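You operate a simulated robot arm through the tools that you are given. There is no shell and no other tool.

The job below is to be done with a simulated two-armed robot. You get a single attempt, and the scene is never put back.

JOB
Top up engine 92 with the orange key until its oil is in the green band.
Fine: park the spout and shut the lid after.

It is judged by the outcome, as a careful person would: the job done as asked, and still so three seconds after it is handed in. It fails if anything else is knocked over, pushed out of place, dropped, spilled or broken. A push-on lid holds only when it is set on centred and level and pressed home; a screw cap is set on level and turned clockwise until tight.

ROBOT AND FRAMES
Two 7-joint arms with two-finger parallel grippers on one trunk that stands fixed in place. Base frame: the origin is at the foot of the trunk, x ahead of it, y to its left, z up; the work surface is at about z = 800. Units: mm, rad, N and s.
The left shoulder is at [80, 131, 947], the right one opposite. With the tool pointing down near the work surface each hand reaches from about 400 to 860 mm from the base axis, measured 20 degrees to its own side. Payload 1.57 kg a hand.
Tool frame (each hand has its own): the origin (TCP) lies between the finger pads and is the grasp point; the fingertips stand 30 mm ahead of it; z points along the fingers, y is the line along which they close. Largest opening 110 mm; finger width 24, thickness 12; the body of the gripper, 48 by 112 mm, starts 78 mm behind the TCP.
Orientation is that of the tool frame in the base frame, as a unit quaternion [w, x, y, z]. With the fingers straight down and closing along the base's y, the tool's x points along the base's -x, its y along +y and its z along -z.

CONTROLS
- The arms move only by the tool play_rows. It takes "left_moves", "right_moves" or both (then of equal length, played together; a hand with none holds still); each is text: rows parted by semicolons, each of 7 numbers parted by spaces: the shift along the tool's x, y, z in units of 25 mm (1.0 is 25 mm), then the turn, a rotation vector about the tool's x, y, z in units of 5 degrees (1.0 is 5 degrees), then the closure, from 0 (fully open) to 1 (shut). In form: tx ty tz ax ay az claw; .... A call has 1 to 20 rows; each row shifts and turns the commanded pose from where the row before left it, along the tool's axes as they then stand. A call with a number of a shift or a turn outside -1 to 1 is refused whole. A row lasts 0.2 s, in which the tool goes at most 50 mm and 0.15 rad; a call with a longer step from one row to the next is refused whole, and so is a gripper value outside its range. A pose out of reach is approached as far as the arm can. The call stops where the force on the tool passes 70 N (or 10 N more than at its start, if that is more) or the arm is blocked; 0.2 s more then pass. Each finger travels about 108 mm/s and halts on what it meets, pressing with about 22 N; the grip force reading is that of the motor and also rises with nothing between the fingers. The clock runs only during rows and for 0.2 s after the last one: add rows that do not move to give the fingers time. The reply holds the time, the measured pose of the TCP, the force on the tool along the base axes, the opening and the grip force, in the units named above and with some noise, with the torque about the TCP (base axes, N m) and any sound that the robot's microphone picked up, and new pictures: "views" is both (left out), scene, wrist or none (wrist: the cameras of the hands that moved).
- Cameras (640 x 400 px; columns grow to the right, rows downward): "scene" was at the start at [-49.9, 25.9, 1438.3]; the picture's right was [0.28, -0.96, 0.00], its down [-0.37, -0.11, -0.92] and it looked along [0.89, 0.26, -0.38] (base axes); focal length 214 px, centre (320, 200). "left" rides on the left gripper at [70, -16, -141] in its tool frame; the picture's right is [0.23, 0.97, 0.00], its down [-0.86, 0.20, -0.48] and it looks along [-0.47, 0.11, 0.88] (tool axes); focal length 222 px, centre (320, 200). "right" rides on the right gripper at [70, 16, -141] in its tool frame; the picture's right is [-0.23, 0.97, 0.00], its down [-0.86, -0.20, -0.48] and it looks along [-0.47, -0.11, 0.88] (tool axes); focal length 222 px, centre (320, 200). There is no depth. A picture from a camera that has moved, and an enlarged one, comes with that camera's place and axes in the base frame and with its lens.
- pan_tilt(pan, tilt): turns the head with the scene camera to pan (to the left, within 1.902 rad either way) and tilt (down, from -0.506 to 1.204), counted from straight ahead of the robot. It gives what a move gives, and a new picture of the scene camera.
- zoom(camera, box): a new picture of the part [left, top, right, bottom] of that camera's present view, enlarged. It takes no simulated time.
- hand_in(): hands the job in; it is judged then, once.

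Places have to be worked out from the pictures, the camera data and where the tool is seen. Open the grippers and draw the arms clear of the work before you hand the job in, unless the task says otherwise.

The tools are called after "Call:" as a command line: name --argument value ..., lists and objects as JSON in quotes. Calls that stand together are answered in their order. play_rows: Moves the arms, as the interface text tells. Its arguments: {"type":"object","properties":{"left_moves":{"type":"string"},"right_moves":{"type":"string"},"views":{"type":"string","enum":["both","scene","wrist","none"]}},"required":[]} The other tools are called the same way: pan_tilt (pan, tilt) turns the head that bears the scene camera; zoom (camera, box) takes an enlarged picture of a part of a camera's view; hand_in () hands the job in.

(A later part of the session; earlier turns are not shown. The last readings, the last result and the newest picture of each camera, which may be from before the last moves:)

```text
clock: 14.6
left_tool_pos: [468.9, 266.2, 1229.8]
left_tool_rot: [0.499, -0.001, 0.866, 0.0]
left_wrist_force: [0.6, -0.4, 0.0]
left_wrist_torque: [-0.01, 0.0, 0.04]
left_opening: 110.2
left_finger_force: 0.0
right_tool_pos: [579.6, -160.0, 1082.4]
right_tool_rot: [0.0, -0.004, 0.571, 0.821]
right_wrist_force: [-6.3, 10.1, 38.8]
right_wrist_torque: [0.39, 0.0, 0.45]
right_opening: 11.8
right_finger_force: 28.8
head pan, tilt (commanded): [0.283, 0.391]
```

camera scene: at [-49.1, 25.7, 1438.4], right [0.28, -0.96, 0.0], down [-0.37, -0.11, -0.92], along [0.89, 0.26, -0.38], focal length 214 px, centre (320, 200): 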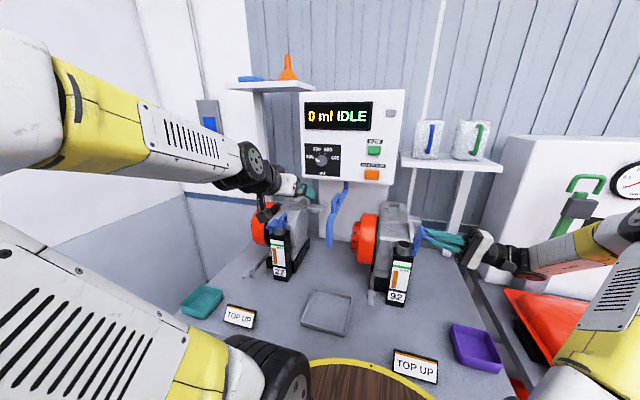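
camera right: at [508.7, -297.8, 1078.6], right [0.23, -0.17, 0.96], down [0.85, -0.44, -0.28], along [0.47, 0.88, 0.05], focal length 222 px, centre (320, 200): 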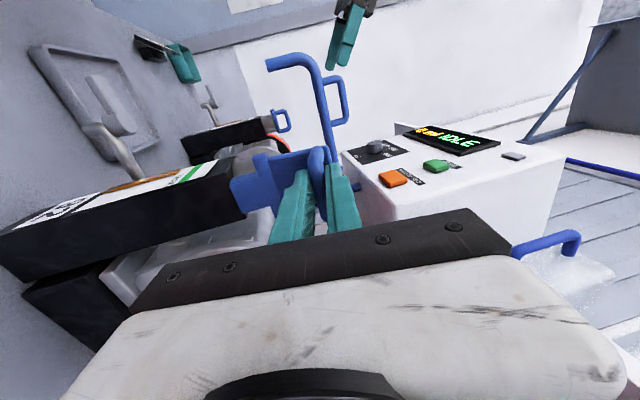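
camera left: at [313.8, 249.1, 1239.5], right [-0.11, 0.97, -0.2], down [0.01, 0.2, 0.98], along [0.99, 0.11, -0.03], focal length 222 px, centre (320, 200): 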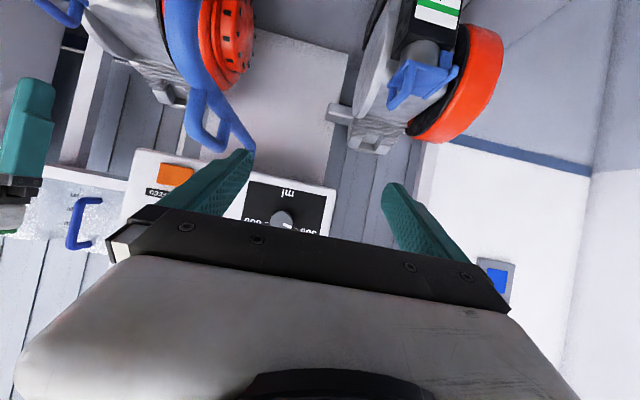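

A stop is felt at about 105–110°. I back off slightly, open the fingers, and withdraw along the finger axis to see if the lid stays.

Call:
play_rows --right_moves "0 0.12 0.12 0.8 0 0 1;0 0 0 0 0 0 0.4;0 0 0 0 0 0 0.4;0 0 -0.6 0 0 0 0.4;0 0 -0.8 0 0 0 0.4;0 0 -0.8 0 0 0 0.4"

Call:
zoom --camera "scene" --box '[360, 160, 460, 270]'

```text
clock: 16.0
left_tool_pos: [469.5, 266.3, 1229.0]
left_tool_rot: [0.5, 0.001, 0.866, 0.0]
left_wrist_force: [1.1, 0.4, -0.2]
left_wrist_torque: [-0.03, -0.01, 0.02]
left_opening: 110.0
left_finger_force: 0.0
right_tool_pos: [581.2, -214.1, 1067.4]
right_tool_rot: [0.0, 0.0, 0.603, 0.798]
right_wrist_force: [0.0, 0.9, -0.5]
right_wrist_torque: [0.02, -0.03, 0.01]
right_opening: 66.0
right_finger_force: 0.0
head pan, tilt (commanded): [0.283, 0.391]
camera scene: at [-49.8, 26.0, 1438.3], right [0.28, -0.96, 0.0], down [-0.37, -0.11, -0.92], along [0.89, 0.26, -0.38], focal length 214 px, centre (320, 200)
camera right: at [512.4, -354.2, 1044.1], right [0.23, -0.27, 0.94], down [0.86, -0.4, -0.32], along [0.47, 0.87, 0.14], focal length 222 px, centre (320, 200)
```

scene: 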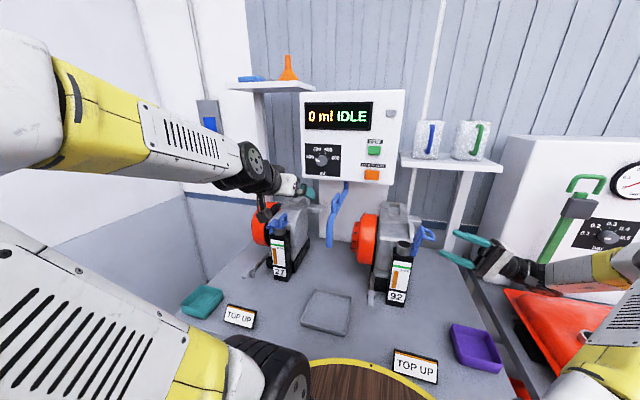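
right: 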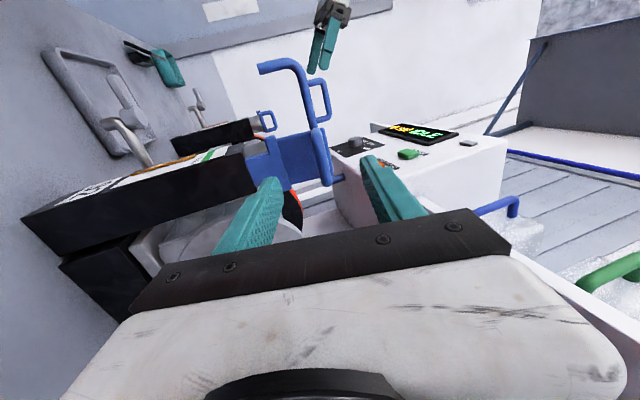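

```text
3.64 times, centred on (410, 215) of scene
camera zoom: at [-49.8, 26.0, 1438.3], right [0.28, -0.96, 0.0], down [-0.37, -0.11, -0.92], along [0.89, 0.26, -0.38], focal length 780 px, centre (-7, 146)
```

zoom: 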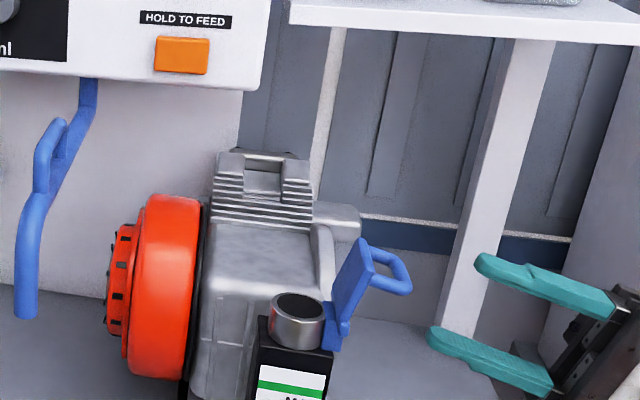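

The lid stays open and the neck is clear at about [590,-70.5]. Now I turn the right hand back to pointing down while lifting, and slide the left hand out to the left (closing its fingers) to leave room at the spout.

Call:
play_rows --right_moves "0 .308 .088 1 0 0 0.4;0 .314 .061 1 0 0 0.4;0 .318 .033 1 0 0 0.4;0 .32 .006 1 0 0 0.4;0 .319 -.022 1 0 0 0.4;0 .316 -.05 1 0 0 0.4;0 .31 -.077 1 0 0 0.4;0 .303 -.104 1 0 0 0.4;0 .292 -.13 1 0 0 0.4;0 .28 -.155 1 0 0 0.4;0 .265 -.179 1 0 0 0.4;0 .249 -.201 1 0 0 0.4;0 .23 -.222 1 0 0 0.4;0 .21 -.241 1 0 0 0.4;0 .188 -.259 1 0 0 0.4;0 .165 -.274 1 0 0 0.4;0 .14 -.288 1 0 0 0.4;0 .115 -.299 1 0 0 0.4;0 .088 -.308 1 0 0 0.4;0 .061 -.314 1 0 0 0.4" --left_moves "0.2 0.8 -0.346 0 0 0 1;0.2 0.8 -0.346 0 0 0 1;0.2 0.8 -0.346 0 0 0 1;0.2 0.8 -0.346 0 0 0 1;0.2 0.8 -0.346 0 0 0 1;0 0 0 0 0 0 1;0 0 0 0 0 0 1;0 0 0 0 0 0 1;0 0 0 0 0 0 1;0 0 0 0 0 0 1;0 0 0 0 0 0 1;0 0 0 0 0 0 1;0 0 0 0 0 0 1;0 0 0 0 0 0 1;0 0 0 0 0 0 1;0 0 0 0 0 0 1;0 0 0 0 0 0 1;0 0 0 0 0 0 1;0 0 0 0 0 0 1;0 0 0 0 0 0 1"

```text
clock: 20.2
left_tool_pos: [421.5, 364.8, 1230.5]
left_tool_rot: [0.5, 0.0, 0.866, -0.001]
left_wrist_force: [0.2, -1.1, 0.4]
left_wrist_torque: [0.01, 0.01, 0.0]
left_opening: 0.0
left_finger_force: 21.4
right_tool_pos: [580.2, -213.7, 1227.6]
right_tool_rot: [0.0, 0.0, 0.999, 0.052]
right_wrist_force: [-0.5, 0.6, 0.4]
right_wrist_torque: [0.01, -0.03, -0.01]
right_opening: 66.0
right_finger_force: 0.1
head pan, tilt (commanded): [0.283, 0.391]
camera scene: at [-49.8, 25.7, 1438.3], right [0.28, -0.96, 0.0], down [-0.37, -0.11, -0.92], along [0.89, 0.26, -0.38], focal length 214 px, centre (320, 200)
camera right: at [510.8, -211.2, 1369.4], right [0.23, 0.97, 0.1], down [0.85, -0.25, 0.46], along [0.47, -0.02, -0.88], focal length 222 px, centre (320, 200)
camera left: at [264.4, 349.1, 1240.2], right [-0.11, 0.97, -0.2], down [0.01, 0.2, 0.98], along [0.99, 0.11, -0.04], focal length 222 px, centre (320, 200)
```

scene: 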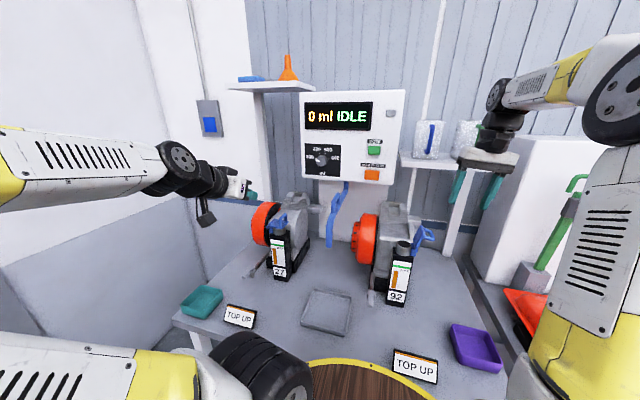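
right: 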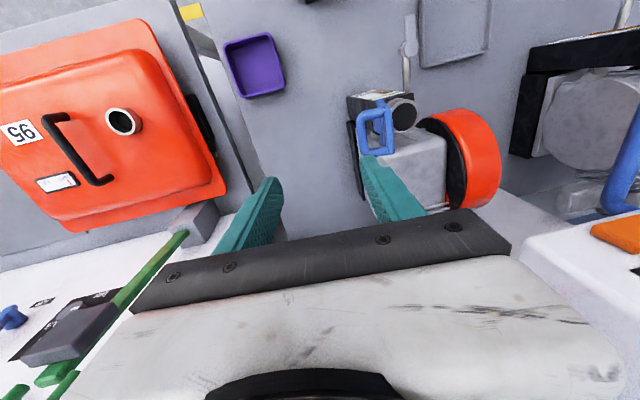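
left: 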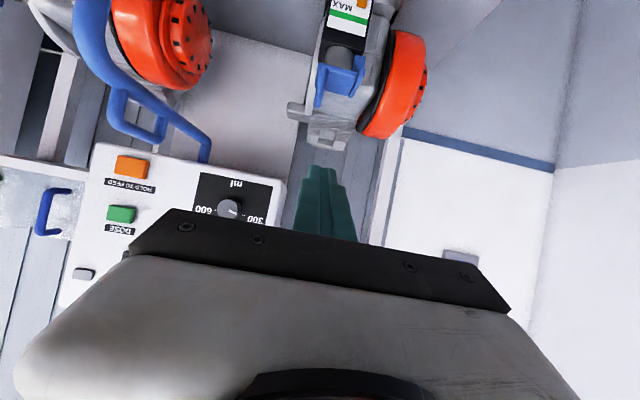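

Now a clean unobstructed left-camera view of spout and key; zooming to refine positions.

Call:
zoom --camera "left" --box '[60, 50, 260, 230]'

Call:
zoom --camera "right" --box '[330, 70, 450, 180]'

Call:
zoom --camera "scene" --box '[310, 170, 370, 250]'

```text
2.22 times, centred on (160, 140) of left
camera zoom: at [264.4, 349.1, 1240.2], right [-0.11, 0.97, -0.2], down [0.01, 0.2, 0.98], along [0.99, 0.11, -0.04], focal length 494 px, centre (676, 333)
```

zoom: 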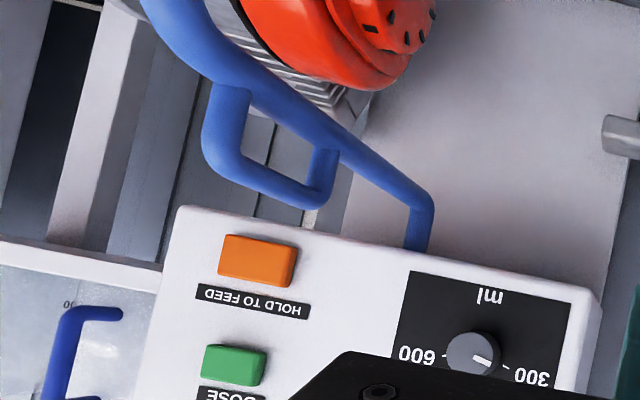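

```text
3.64 times, centred on (390, 125) of right
camera zoom: at [510.8, -211.2, 1369.4], right [0.23, 0.97, 0.1], down [0.85, -0.25, 0.46], along [0.47, -0.02, -0.88], focal length 808 px, centre (66, 473)
```

zoom: 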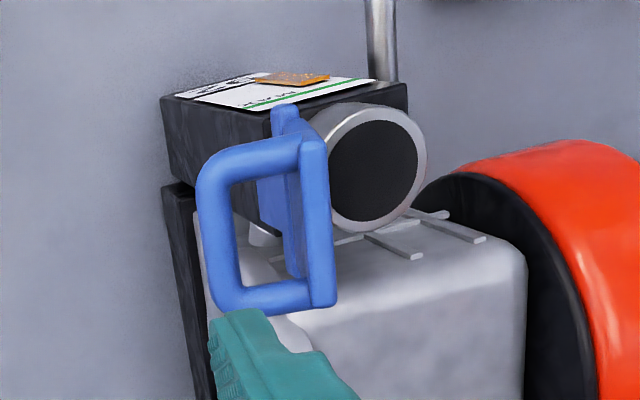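

```text
5.00 times, centred on (340, 210) of scene
camera zoom: at [-49.8, 25.7, 1438.3], right [0.28, -0.96, 0.0], down [-0.37, -0.11, -0.92], along [0.89, 0.26, -0.38], focal length 1072 px, centre (220, 150)
```

zoom: 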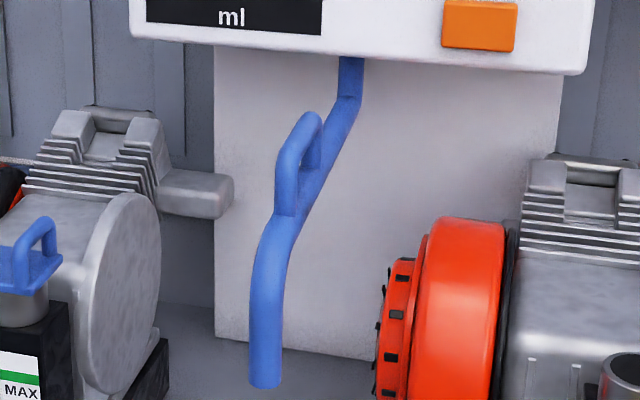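

Refined: pivot ≈[727,148], arm z≈1157, loop bar z≈1193 between x≈517 and 586. I square up the right hand and carry it over to above the spout loop at [541,148,1270].

Call:
play_rows --right_moves "0 0 -0.3 1 0 0 0.4;0 0 -0.3 0.2 0 0 0.4;.0975 .905 -.07 0 0 0 0.4;.0975 .905 -.07 0 0 0 0.4;.0975 .905 -.07 0 0 0 0.4;.0975 .905 -.07 0 0 0 0.4;.0975 .905 -.07 0 0 0 0.4;.0975 .905 -.07 0 0 0 0.4;.0975 .905 -.07 0 0 0 0.4;.0975 .905 -.07 0 0 0 0.4;.0975 .905 -.07 0 0 0 0.4;.0975 .905 -.07 0 0 0 0.4;.0975 .905 -.07 0 0 0 0.4;.0975 .905 -.07 0 0 0 0.4;.0975 .905 -.07 0 0 0 0.4;.0975 .905 -.07 0 0 0 0.4;.0975 .905 -.07 0 0 0 0.4;.0975 .905 -.07 0 0 0 0.4"

Call:
zoom --camera "right" --box '[220, 60, 420, 240]'

Call:
zoom --camera "scene" --box '[290, 140, 400, 260]'

```text
clock: 24.0
left_tool_pos: [420.0, 365.1, 1229.5]
left_tool_rot: [0.5, 0.0, 0.866, 0.0]
left_wrist_force: [-0.2, -0.7, 0.0]
left_wrist_torque: [0.03, -0.02, 0.0]
left_opening: 0.0
left_finger_force: 21.2
right_tool_pos: [542.6, 147.6, 1270.3]
right_tool_rot: [0.0, -0.001, 1.0, 0.0]
right_wrist_force: [0.0, -0.1, 0.1]
right_wrist_torque: [0.05, -0.01, 0.01]
right_opening: 65.9
right_finger_force: 0.0
head pan, tilt (commanded): [0.283, 0.391]
camera scene: at [-49.9, 25.7, 1438.3], right [0.28, -0.96, 0.0], down [-0.37, -0.11, -0.92], along [0.89, 0.26, -0.38], focal length 214 px, centre (320, 200)
camera right: at [472.7, 164.6, 1411.7], right [0.23, 0.97, 0.0], down [0.85, -0.2, 0.48], along [0.47, -0.11, -0.88], focal length 222 px, centre (320, 200)
```

scene: 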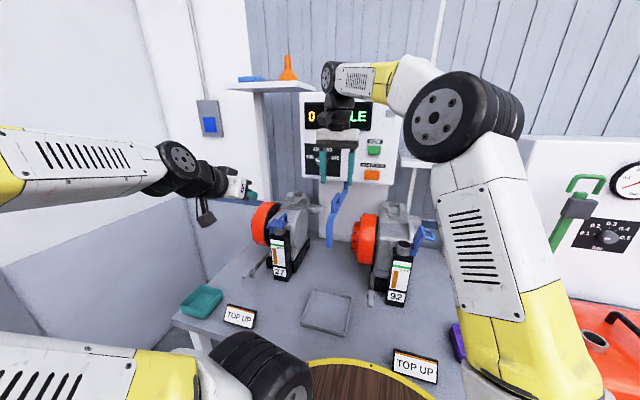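
right: 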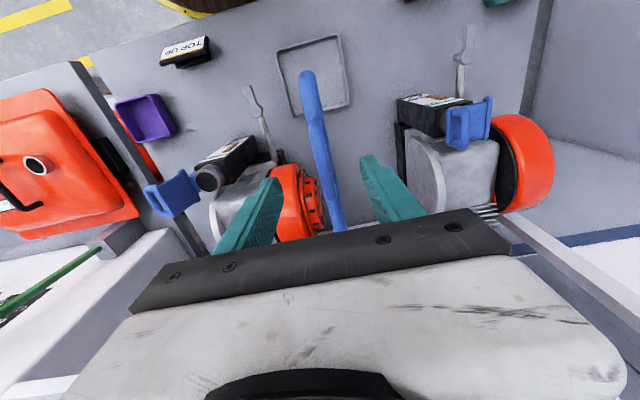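

```text
2.22 times, centred on (320, 150) of right
camera zoom: at [472.7, 164.6, 1411.7], right [0.23, 0.97, 0.0], down [0.85, -0.2, 0.48], along [0.47, -0.11, -0.88], focal length 494 px, centre (320, 311)
```

zoom: 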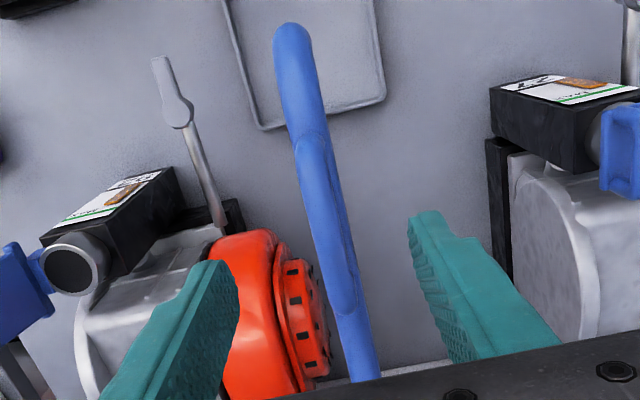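

```text
3.33 times, centred on (345, 200) of scene
camera zoom: at [-49.9, 25.7, 1438.3], right [0.28, -0.96, 0.0], down [-0.37, -0.11, -0.92], along [0.89, 0.26, -0.38], focal length 715 px, centre (237, 200)
```

zoom: 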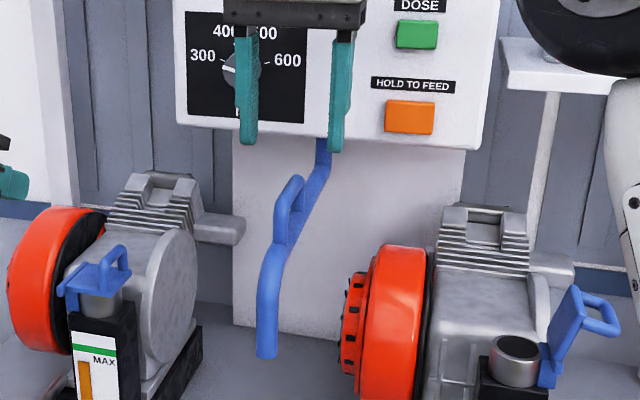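

The loop bar lies at y≈150 between the fingers. I lower to z≈1202 and look before closing.

Call:
play_rows --right_moves "0.016 0.02 0.683 0 0 0 0.4;0.016 0.02 0.683 0 0 0 0.4;0.016 0.02 0.683 0 0 0 0.4;0.016 0.02 0.683 0 0 0 0.4"

Call:
zoom --camera "right" --box '[220, 60, 420, 240]'

Call:
zoom --camera "scene" --box '[300, 150, 390, 250]'

Call:
zoom --camera "left" --box '[60, 50, 260, 230]'

```text
clock: 25.0
left_tool_pos: [420.5, 367.0, 1230.4]
left_tool_rot: [0.5, 0.0, 0.866, 0.001]
left_wrist_force: [0.7, -0.2, 1.0]
left_wrist_torque: [-0.01, -0.02, -0.02]
left_opening: 0.0
left_finger_force: 21.0
right_tool_pos: [540.0, 149.9, 1201.0]
right_tool_rot: [0.0, 0.001, 1.0, -0.001]
right_wrist_force: [-0.1, -0.3, 0.5]
right_wrist_torque: [-0.01, 0.01, 0.01]
right_opening: 66.0
right_finger_force: 0.1
head pan, tilt (commanded): [0.283, 0.391]
camera scene: at [-49.9, 25.9, 1438.3], right [0.28, -0.96, 0.0], down [-0.37, -0.11, -0.92], along [0.89, 0.26, -0.38], focal length 214 px, centre (320, 200)
camera right: at [471.3, 167.0, 1343.4], right [0.23, 0.97, 0.0], down [0.85, -0.2, 0.48], along [0.47, -0.11, -0.88], focal length 222 px, centre (320, 200)
```

scene: 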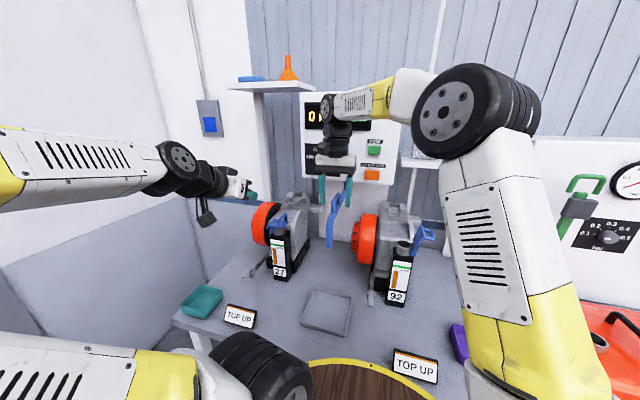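
right: 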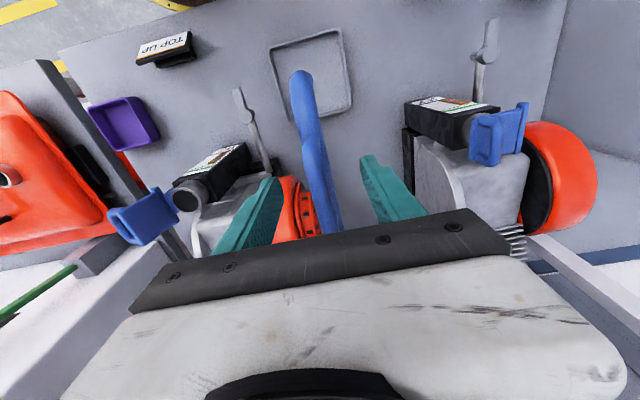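

```text
2.22 times, centred on (320, 150) of right
camera zoom: at [471.3, 167.0, 1343.4], right [0.23, 0.97, 0.0], down [0.85, -0.2, 0.48], along [0.47, -0.11, -0.88], focal length 494 px, centre (320, 311)
```

zoom: 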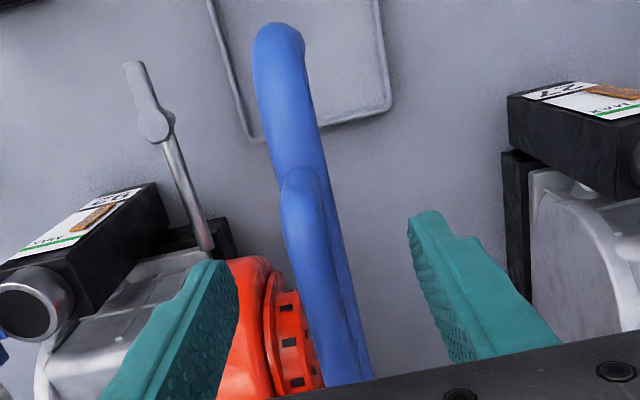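

```text
4.00 times, centred on (345, 200) of scene
camera zoom: at [-49.9, 25.9, 1438.3], right [0.28, -0.96, 0.0], down [-0.37, -0.11, -0.92], along [0.89, 0.26, -0.38], focal length 858 px, centre (220, 200)
```

zoom: 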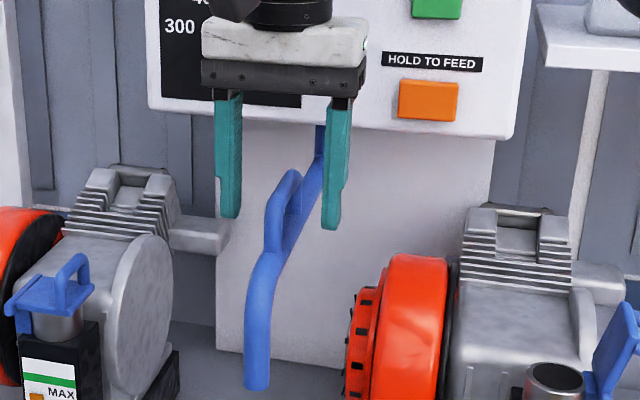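

```text
2.22 times, centred on (160, 140) of left
camera zoom: at [264.3, 349.3, 1240.2], right [-0.11, 0.97, -0.2], down [0.01, 0.2, 0.98], along [0.99, 0.11, -0.04], focal length 494 px, centre (676, 333)
```

zoom: 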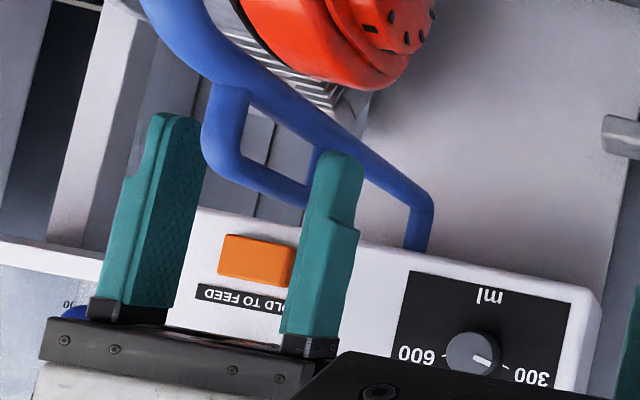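

Fingers straddle the loop bar. Closing on it.

Call:
play_rows --right_moves "0 0 0 0 0 0 1;0 0 0 0 0 0 1;0 0 0 0 0 0 1"

Call:
zoom --camera "right" --box '[220, 60, 420, 240]'

```text
clock: 25.8
left_tool_pos: [419.3, 365.7, 1229.5]
left_tool_rot: [0.5, 0.0, 0.866, 0.0]
left_wrist_force: [0.1, -0.4, 0.5]
left_wrist_torque: [-0.02, 0.02, 0.02]
left_opening: 0.1
left_finger_force: 21.3
right_tool_pos: [540.0, 149.4, 1201.8]
right_tool_rot: [0.0, 0.0, 1.0, -0.001]
right_wrist_force: [-1.0, 0.3, -2.5]
right_wrist_torque: [-0.01, -0.25, -0.13]
right_opening: 13.6
right_finger_force: 29.7
head pan, tilt (commanded): [0.283, 0.391]
camera scene: at [-49.9, 25.9, 1438.3], right [0.28, -0.96, 0.0], down [-0.37, -0.11, -0.92], along [0.89, 0.26, -0.38], focal length 214 px, centre (320, 200)
camera right: at [471.3, 167.0, 1343.5], right [0.23, 0.97, 0.0], down [0.86, -0.2, 0.48], along [0.47, -0.11, -0.88], focal length 222 px, centre (320, 200)
```

scene: 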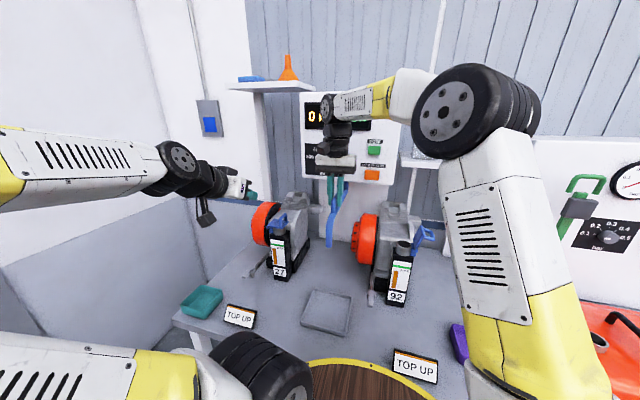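
right: 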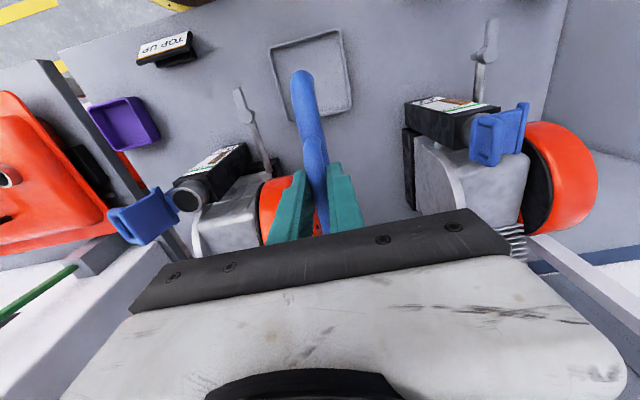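

```text
2.22 times, centred on (320, 150) of right
camera zoom: at [471.3, 167.0, 1343.5], right [0.23, 0.97, 0.0], down [0.86, -0.2, 0.48], along [0.47, -0.11, -0.88], focal length 494 px, centre (320, 311)
```

zoom: 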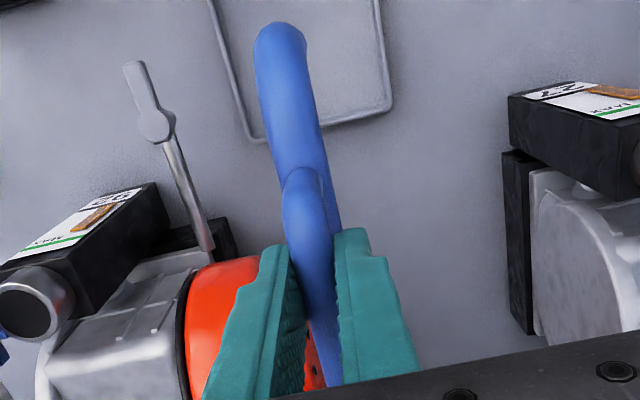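

Gripped (13.6 mm). Park reference is TCP [540,149.4] with yaw 0. I swing the first ~14° about the pivot and check forces.

Call:
play_rows --right_moves "-0.026 -0.619 0 0 0 -0.95 1;-0.026 -0.619 0 0 0 -0.95 1;-0.026 -0.619 0 0 0 -0.95 1" --views "none"

```text
clock: 26.6
left_tool_pos: [420.8, 366.0, 1229.8]
left_tool_rot: [0.5, 0.0, 0.866, 0.0]
left_wrist_force: [-0.6, -0.3, 0.1]
left_wrist_torque: [-0.01, -0.01, -0.02]
left_opening: 0.0
left_finger_force: 21.6
right_tool_pos: [546.8, 102.6, 1201.9]
right_tool_rot: [0.001, -0.124, 0.992, -0.001]
right_wrist_force: [-0.8, -3.9, -6.7]
right_wrist_torque: [0.06, -0.29, -0.72]
right_opening: 13.7
right_finger_force: 30.4
head pan, tilt (commanded): [0.283, 0.391]
```

Swing goes smoothly and tracks the arc. Continuing to about 52°.

Call:
play_rows --right_moves "-0.026 -0.619 0 0 0 -0.95 1;-0.026 -0.619 0 0 0 -0.95 1;-0.026 -0.619 0 0 0 -0.95 1;-0.026 -0.619 0 0 0 -0.95 1;-0.026 -0.619 0 0 0 -0.95 1;-0.026 -0.619 0 0 0 -0.95 1;-0.026 -0.619 0 0 0 -0.95 1;-0.026 -0.619 0 0 0 -0.95 1"

Call:
zoom --camera "right" --box '[200, 20, 420, 240]'

Call:
zoom --camera "scene" --box '[350, 150, 440, 270]'

Call:
zoom --camera "left" --box '[0, 0, 260, 230]'

```text
clock: 28.4
left_tool_pos: [419.7, 365.0, 1230.6]
left_tool_rot: [0.499, 0.0, 0.867, 0.0]
left_wrist_force: [-1.0, 0.9, 0.2]
left_wrist_torque: [0.02, -0.01, -0.02]
left_opening: 0.0
left_finger_force: 21.5
right_tool_pos: [612.8, -2.4, 1202.6]
right_tool_rot: [0.001, -0.439, 0.898, -0.001]
right_wrist_force: [-12.9, -23.4, -0.6]
right_wrist_torque: [-0.19, 0.03, -0.79]
right_opening: 14.5
right_finger_force: 30.6
head pan, tilt (commanded): [0.283, 0.391]
camera scene: at [-50.6, 24.6, 1438.3], right [0.28, -0.96, 0.0], down [-0.36, -0.11, -0.93], along [0.89, 0.26, -0.38], focal length 214 px, centre (320, 200)
camera right: at [558.0, -45.8, 1344.1], right [-0.63, 0.78, 0.0], down [0.68, 0.55, 0.48], along [0.37, 0.3, -0.88], focal length 222 px, centre (320, 200)
```

scene: 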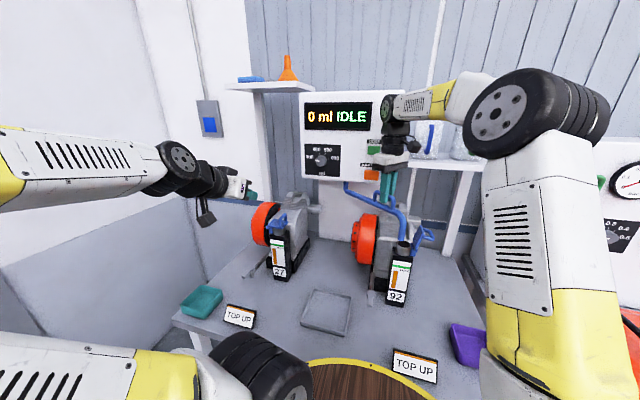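
right: 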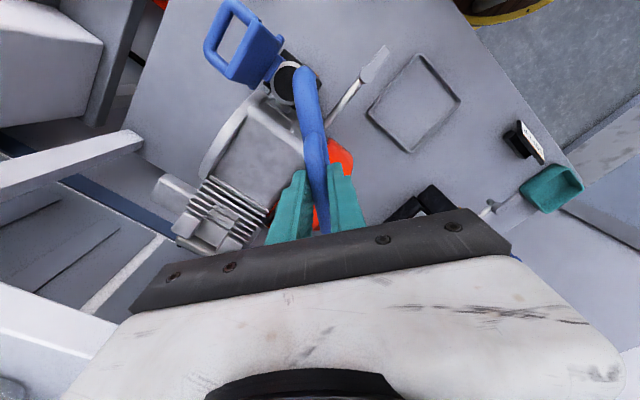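

```text
1.82 times, centred on (310, 130) of right
camera zoom: at [558.0, -45.8, 1344.1], right [-0.63, 0.78, 0.0], down [0.68, 0.55, 0.48], along [0.37, 0.3, -0.88], focal length 404 px, centre (338, 327)
```

zoom: 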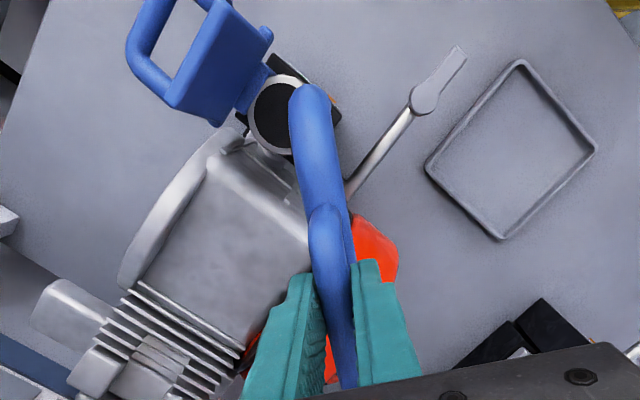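

```text
3.33 times, centred on (395, 210) of scene
camera zoom: at [-50.6, 24.6, 1438.3], right [0.28, -0.96, 0.0], down [-0.36, -0.11, -0.93], along [0.89, 0.26, -0.38], focal length 715 px, centre (70, 167)
```

zoom: 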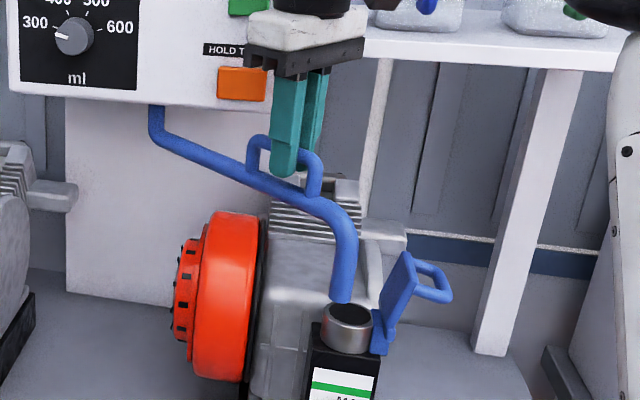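

```text
1.74 times, centred on (130, 115) of left
camera zoom: at [263.8, 348.0, 1240.6], right [-0.11, 0.97, -0.2], down [0.01, 0.2, 0.98], along [0.99, 0.11, -0.04], focal length 386 px, centre (650, 348)
```

zoom: 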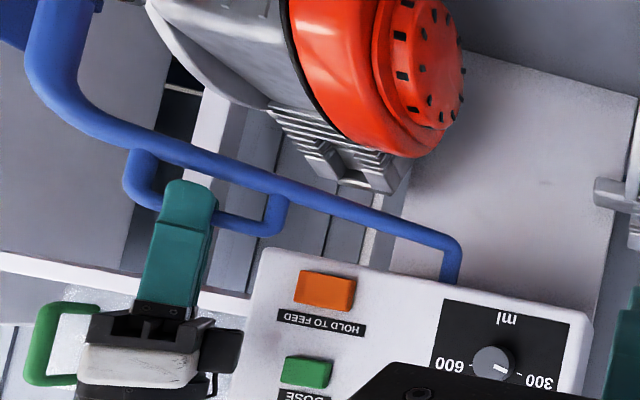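

At 52° the tip is just short of the neck; neck measures ≈[587,-70]. The radial force suggests a slightly larger true radius, so I relax 3 mm outward and turn the last ~5°.

Call:
play_rows --right_moves "0.06 -0.31 0 0 0 -0.47 1;0.06 -0.31 0 0 0 -0.48 1;0 0 0 0 0 0 1"

Call:
zoom --camera "right" --box '[240, 30, 360, 140]'

Call:
zoom --camera "scene" --box '[375, 205, 435, 265]'

```text
clock: 29.2
left_tool_pos: [420.7, 366.4, 1229.3]
left_tool_rot: [0.5, 0.001, 0.866, -0.001]
left_wrist_force: [0.0, 0.0, 0.3]
left_wrist_torque: [0.01, -0.01, 0.01]
left_opening: 0.0
left_finger_force: 20.9
right_tool_pos: [624.8, -8.7, 1202.9]
right_tool_rot: [0.003, -0.478, 0.878, 0.0]
right_wrist_force: [0.0, -12.0, 9.1]
right_wrist_torque: [0.1, -0.16, -0.79]
right_opening: 14.6
right_finger_force: 31.0
head pan, tilt (commanded): [0.283, 0.391]
camera scene: at [-50.1, 25.4, 1438.3], right [0.28, -0.96, 0.0], down [-0.36, -0.11, -0.92], along [0.89, 0.26, -0.38], focal length 214 px, centre (320, 200)
camera right: at [573.4, -59.6, 1343.8], right [-0.69, 0.72, 0.0], down [0.63, 0.61, 0.48], along [0.35, 0.33, -0.88], focal length 222 px, centre (320, 200)
```

scene: 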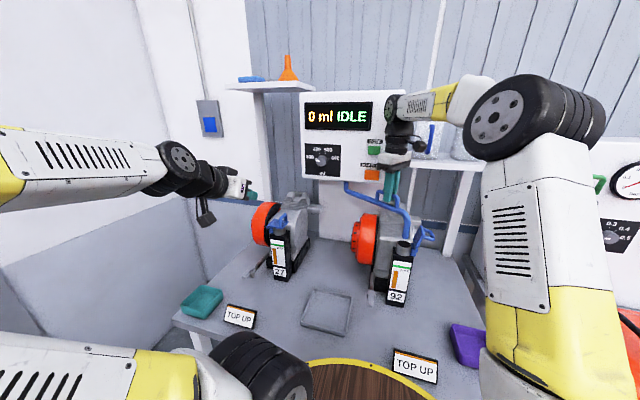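
right: 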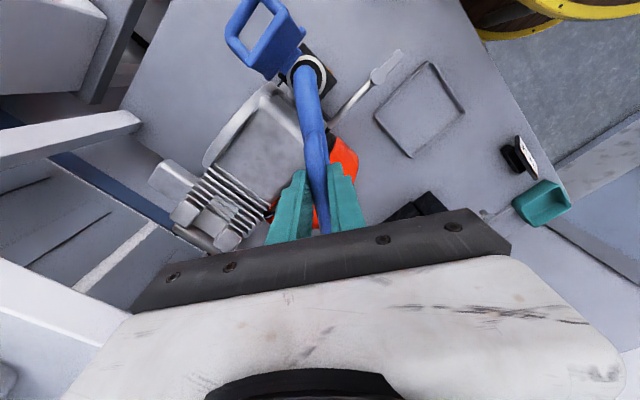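

```text
3.64 times, centred on (300, 85) of right
camera zoom: at [573.4, -59.6, 1343.8], right [-0.69, 0.72, 0.0], down [0.63, 0.61, 0.48], along [0.35, 0.33, -0.88], focal length 808 px, centre (393, 618)
```

zoom: 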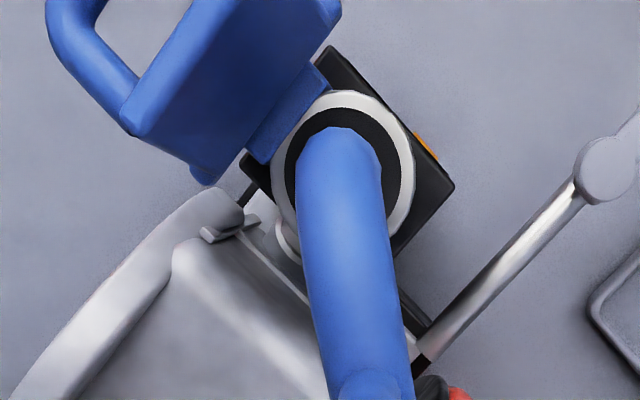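

```text
6.67 times, centred on (405, 235) of scene
camera zoom: at [-50.1, 25.4, 1438.3], right [0.28, -0.96, 0.0], down [-0.36, -0.11, -0.92], along [0.89, 0.26, -0.38], focal length 1430 px, centre (-247, -33)
```

zoom: 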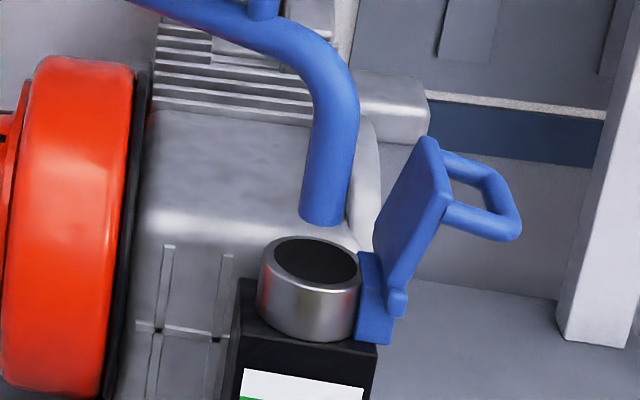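

The tip sits over the neck within a few mm on both views. I release the loop, open modestly, and lift straight up.

Call:
play_rows --right_moves "0 0 0 0 0 0 0.65;0 0 0 0 0 0 0.65;0 0 -0.5 0 0 0 0.65;0 0 -0.8 0 0 0 0.65;0 0 -1 0 0 0 0.65;0 0 -1 0 0 0 0.65"

Call:
zoom --camera "scene" --box '[375, 205, 435, 265]'

Call:
zoom --camera "right" --box '[240, 30, 400, 220]'

```text
clock: 30.6
left_tool_pos: [420.6, 365.4, 1229.9]
left_tool_rot: [0.499, 0.0, 0.866, 0.0]
left_wrist_force: [-0.4, 0.3, 0.3]
left_wrist_torque: [0.01, 0.02, -0.02]
left_opening: 0.0
left_finger_force: 21.2
right_tool_pos: [625.0, -10.9, 1285.7]
right_tool_rot: [0.001, -0.477, 0.879, 0.0]
right_wrist_force: [-0.1, 0.1, -0.3]
right_wrist_torque: [0.01, 0.02, -0.04]
right_opening: 38.5
right_finger_force: 0.0
head pan, tilt (commanded): [0.283, 0.391]
camera scene: at [-49.8, 25.9, 1438.3], right [0.28, -0.96, 0.0], down [-0.37, -0.11, -0.92], along [0.89, 0.26, -0.38], focal length 214 px, centre (320, 200)
camera right: at [573.6, -60.5, 1426.7], right [-0.69, 0.72, 0.0], down [0.63, 0.61, 0.48], along [0.34, 0.33, -0.88], focal length 222 px, centre (320, 200)
```

scene: 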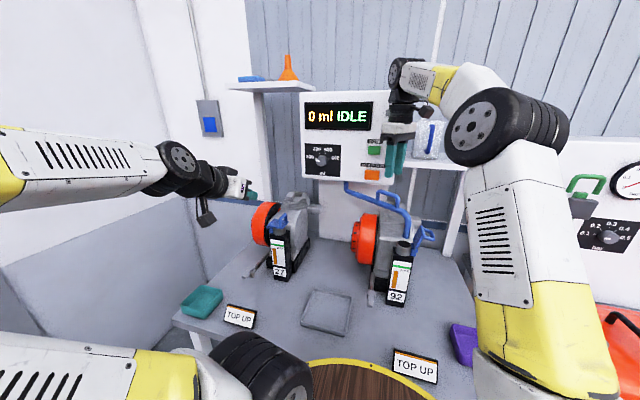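
right: 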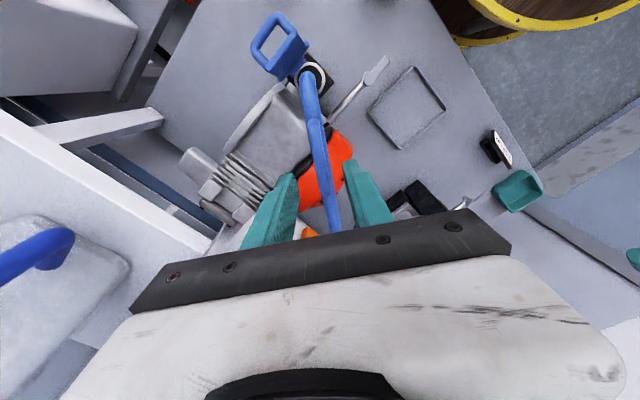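

```text
6.67 times, centred on (405, 235) of scene
camera zoom: at [-49.8, 25.9, 1438.3], right [0.28, -0.96, 0.0], down [-0.37, -0.11, -0.92], along [0.89, 0.26, -0.38], focal length 1430 px, centre (-247, -33)
```

zoom: 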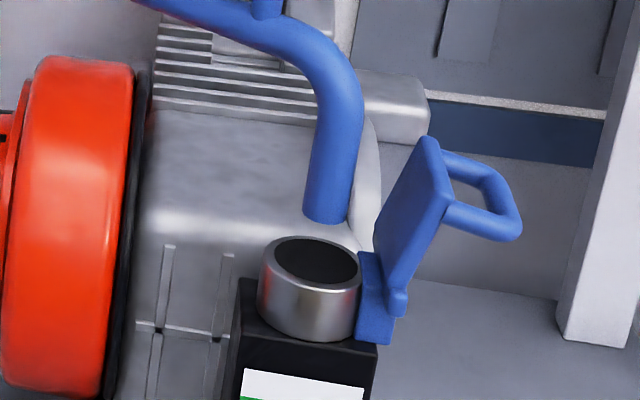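

```text
2.11 times, centred on (320, 125) of right
camera zoom: at [573.6, -60.5, 1426.7], right [-0.69, 0.72, 0.0], down [0.63, 0.61, 0.48], along [0.34, 0.33, -0.88], focal length 468 px, centre (320, 358)
```

zoom: 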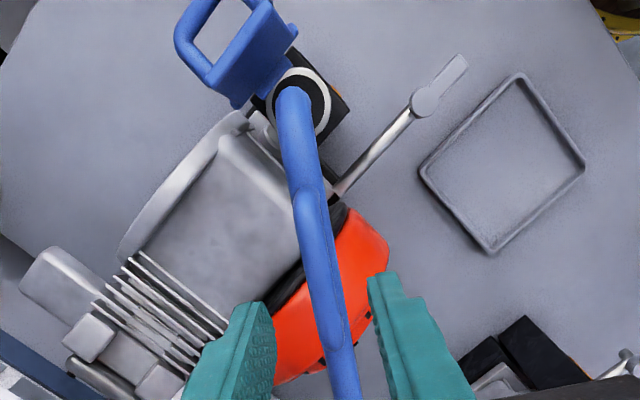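

The spout rests squarely over the neck (offset ≲3 mm). Now I clear the right hand away to the right and bring the left hand, pointing forward with closed fingers, to about 60 mm in front of the orange key.

Call:
play_rows --right_moves ".873 -.07 -.06 0 0 0 .65;.873 -.07 -.06 0 0 0 .65;.873 -.07 -.06 0 0 0 .65;.873 -.07 -.06 0 0 0 .65;.873 -.07 -.06 0 0 0 .65;.873 -.07 -.06 0 0 0 .65;.873 -.07 -.06 0 0 0 .65;.873 -.07 -.06 0 0 0 .65;.873 -.07 -.06 0 0 0 .65;.873 -.07 -.06 0 0 0 .65;.873 -.07 -.06 0 0 0 .65;.873 -.07 -.06 0 0 0 .65;.873 -.07 -.06 0 0 0 .65;.873 -.07 -.06 0 0 0 .65" --left_moves "0 -1 0 0 -1 0 1;0 -1 0 0 -1 0 1;0 -1 0 0 -1 0 1;0 -1 0 0 -1 0 1;0 -1 0 0 -1 0 1;0 -1 0 0 -1 0 1;-.035 -.8 .9 0 0 0 1;-.035 -.8 .9 0 0 0 1;-.035 -.8 .9 0 0 0 1;-.035 -.8 .9 0 0 0 1;-.035 -.8 .9 0 0 0 1;-.035 -.8 .9 0 0 0 1;-.035 -.8 .9 0 0 0 1;-.035 -.8 .9 0 0 0 1"

Call:
zoom --camera "scene" --box '[300, 90, 430, 200]'

Call:
zoom --camera "left" --box '[200, 60, 440, 240]'

```text
clock: 33.6
left_tool_pos: [652.7, 107.6, 1322.2]
left_tool_rot: [0.707, -0.001, 0.707, 0.001]
left_wrist_force: [-0.3, 0.7, 0.1]
left_wrist_torque: [-0.04, 0.0, -0.02]
left_opening: 0.0
left_finger_force: 21.2
left hand out of reach, approached as far as the arm can: row 3, 4, 5, 6
right_tool_pos: [478.3, -278.4, 1305.2]
right_tool_rot: [0.001, -0.477, 0.879, 0.0]
right_wrist_force: [-0.5, 0.4, 0.7]
right_wrist_torque: [-0.04, -0.05, 0.0]
right_opening: 38.7
right_finger_force: 0.1
head pan, tilt (commanded): [0.283, 0.391]
camera scene: at [-50.0, 26.1, 1438.3], right [0.28, -0.96, 0.0], down [-0.37, -0.11, -0.92], along [0.89, 0.26, -0.38], focal length 214 px, centre (320, 200)
camera right: at [427.7, -328.9, 1445.9], right [-0.69, 0.72, 0.0], down [0.63, 0.61, 0.48], along [0.34, 0.33, -0.88], focal length 222 px, centre (320, 200)
camera left: at [511.7, 91.6, 1252.9], right [0.0, 0.97, -0.23], down [-0.48, 0.2, 0.86], along [0.88, 0.11, 0.47], focal length 222 px, centre (320, 200)
```

scene: 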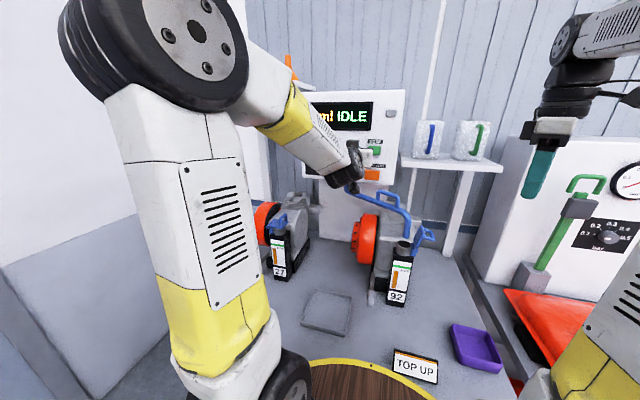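
right: 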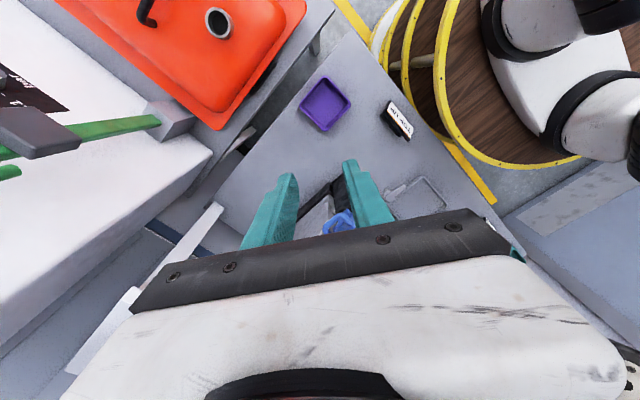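
left: 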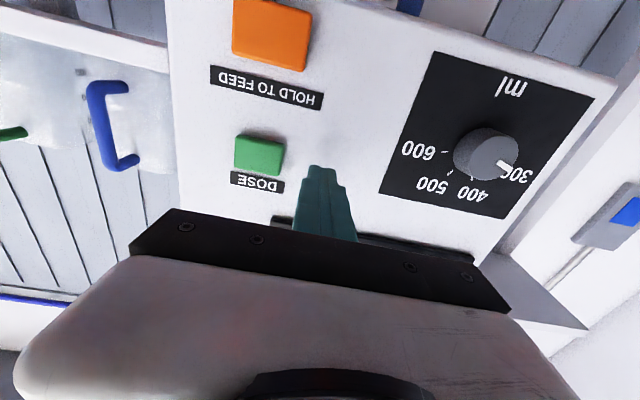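

```text
3.64 times, centred on (365, 145) of scene
camera zoom: at [-50.0, 26.1, 1438.3], right [0.28, -0.96, 0.0], down [-0.37, -0.11, -0.92], along [0.89, 0.26, -0.38], focal length 780 px, centre (156, 400)
```

zoom: 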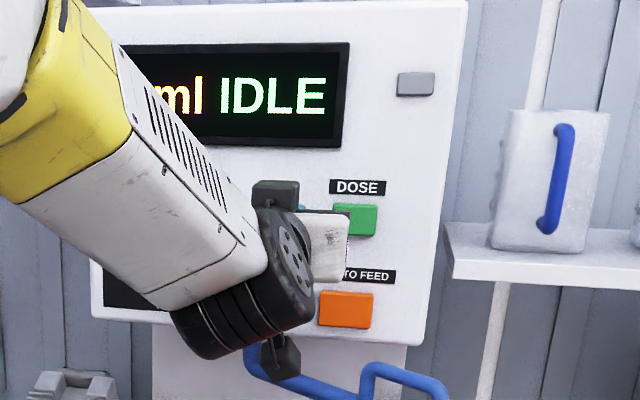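

```text
2.22 times, centred on (320, 150) of left
camera zoom: at [511.7, 91.6, 1252.9], right [0.0, 0.97, -0.23], down [-0.48, 0.2, 0.86], along [0.88, 0.11, 0.47], focal length 494 px, centre (320, 311)
```

zoom: 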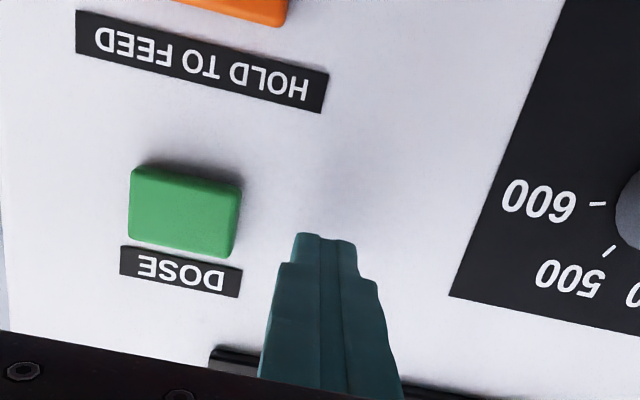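

The arm re-solved mid-rotation and the left hand ended at [653,108,1322], close to the panel but touching nothing (display still IDLE). I back it off along x first, then move down and across to in front of the orange key.

Call:
play_rows --left_moves "0 0 -0.7 0 0 0 1;0 0 -0.7 0 0 0 1;0 0 -0.7 0 0 0 1;0.4 -0.3 0 0 0 0 1;0.4 -0.3 0 0 0 0 1"

Call:
zoom --camera "scene" --box '[300, 90, 440, 270]'

```text
clock: 34.8
left_tool_pos: [598.6, 94.6, 1301.8]
left_tool_rot: [0.707, 0.0, 0.707, 0.0]
left_wrist_force: [-0.8, 0.3, -0.7]
left_wrist_torque: [0.01, 0.0, 0.0]
left_opening: 0.0
left_finger_force: 20.6
right_tool_pos: [479.1, -279.9, 1303.8]
right_tool_rot: [0.0, -0.477, 0.879, 0.0]
right_wrist_force: [0.1, 0.8, -0.8]
right_wrist_torque: [-0.02, -0.02, 0.03]
right_opening: 38.6
right_finger_force: 0.0
head pan, tilt (commanded): [0.283, 0.391]
camera scene: at [-50.0, 25.9, 1438.3], right [0.28, -0.96, 0.0], down [-0.37, -0.11, -0.92], along [0.89, 0.26, -0.38], focal length 214 px, centre (320, 200)
camera left: at [458.4, 76.7, 1232.9], right [0.0, 0.97, -0.23], down [-0.48, 0.2, 0.86], along [0.88, 0.11, 0.47], focal length 222 px, centre (320, 200)
```

scene: 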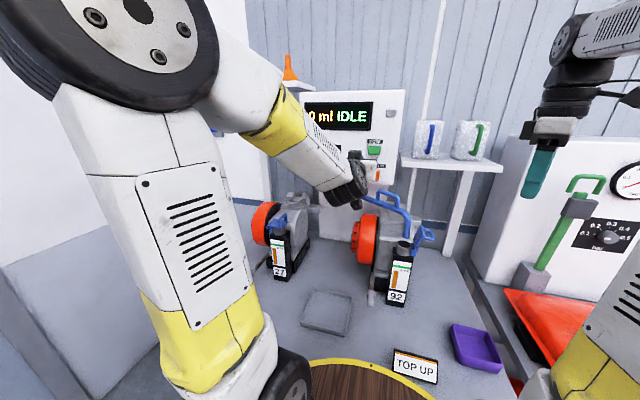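
left: 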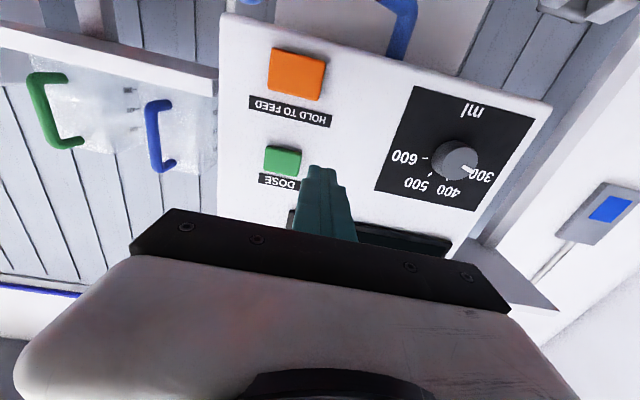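

```text
2.22 times, centred on (370, 180) of scene
camera zoom: at [-50.0, 25.9, 1438.3], right [0.28, -0.96, 0.0], down [-0.37, -0.11, -0.92], along [0.89, 0.26, -0.38], focal length 477 px, centre (209, 244)
```

zoom: 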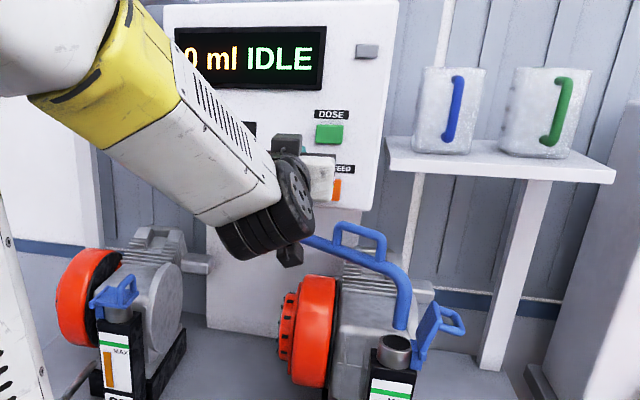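

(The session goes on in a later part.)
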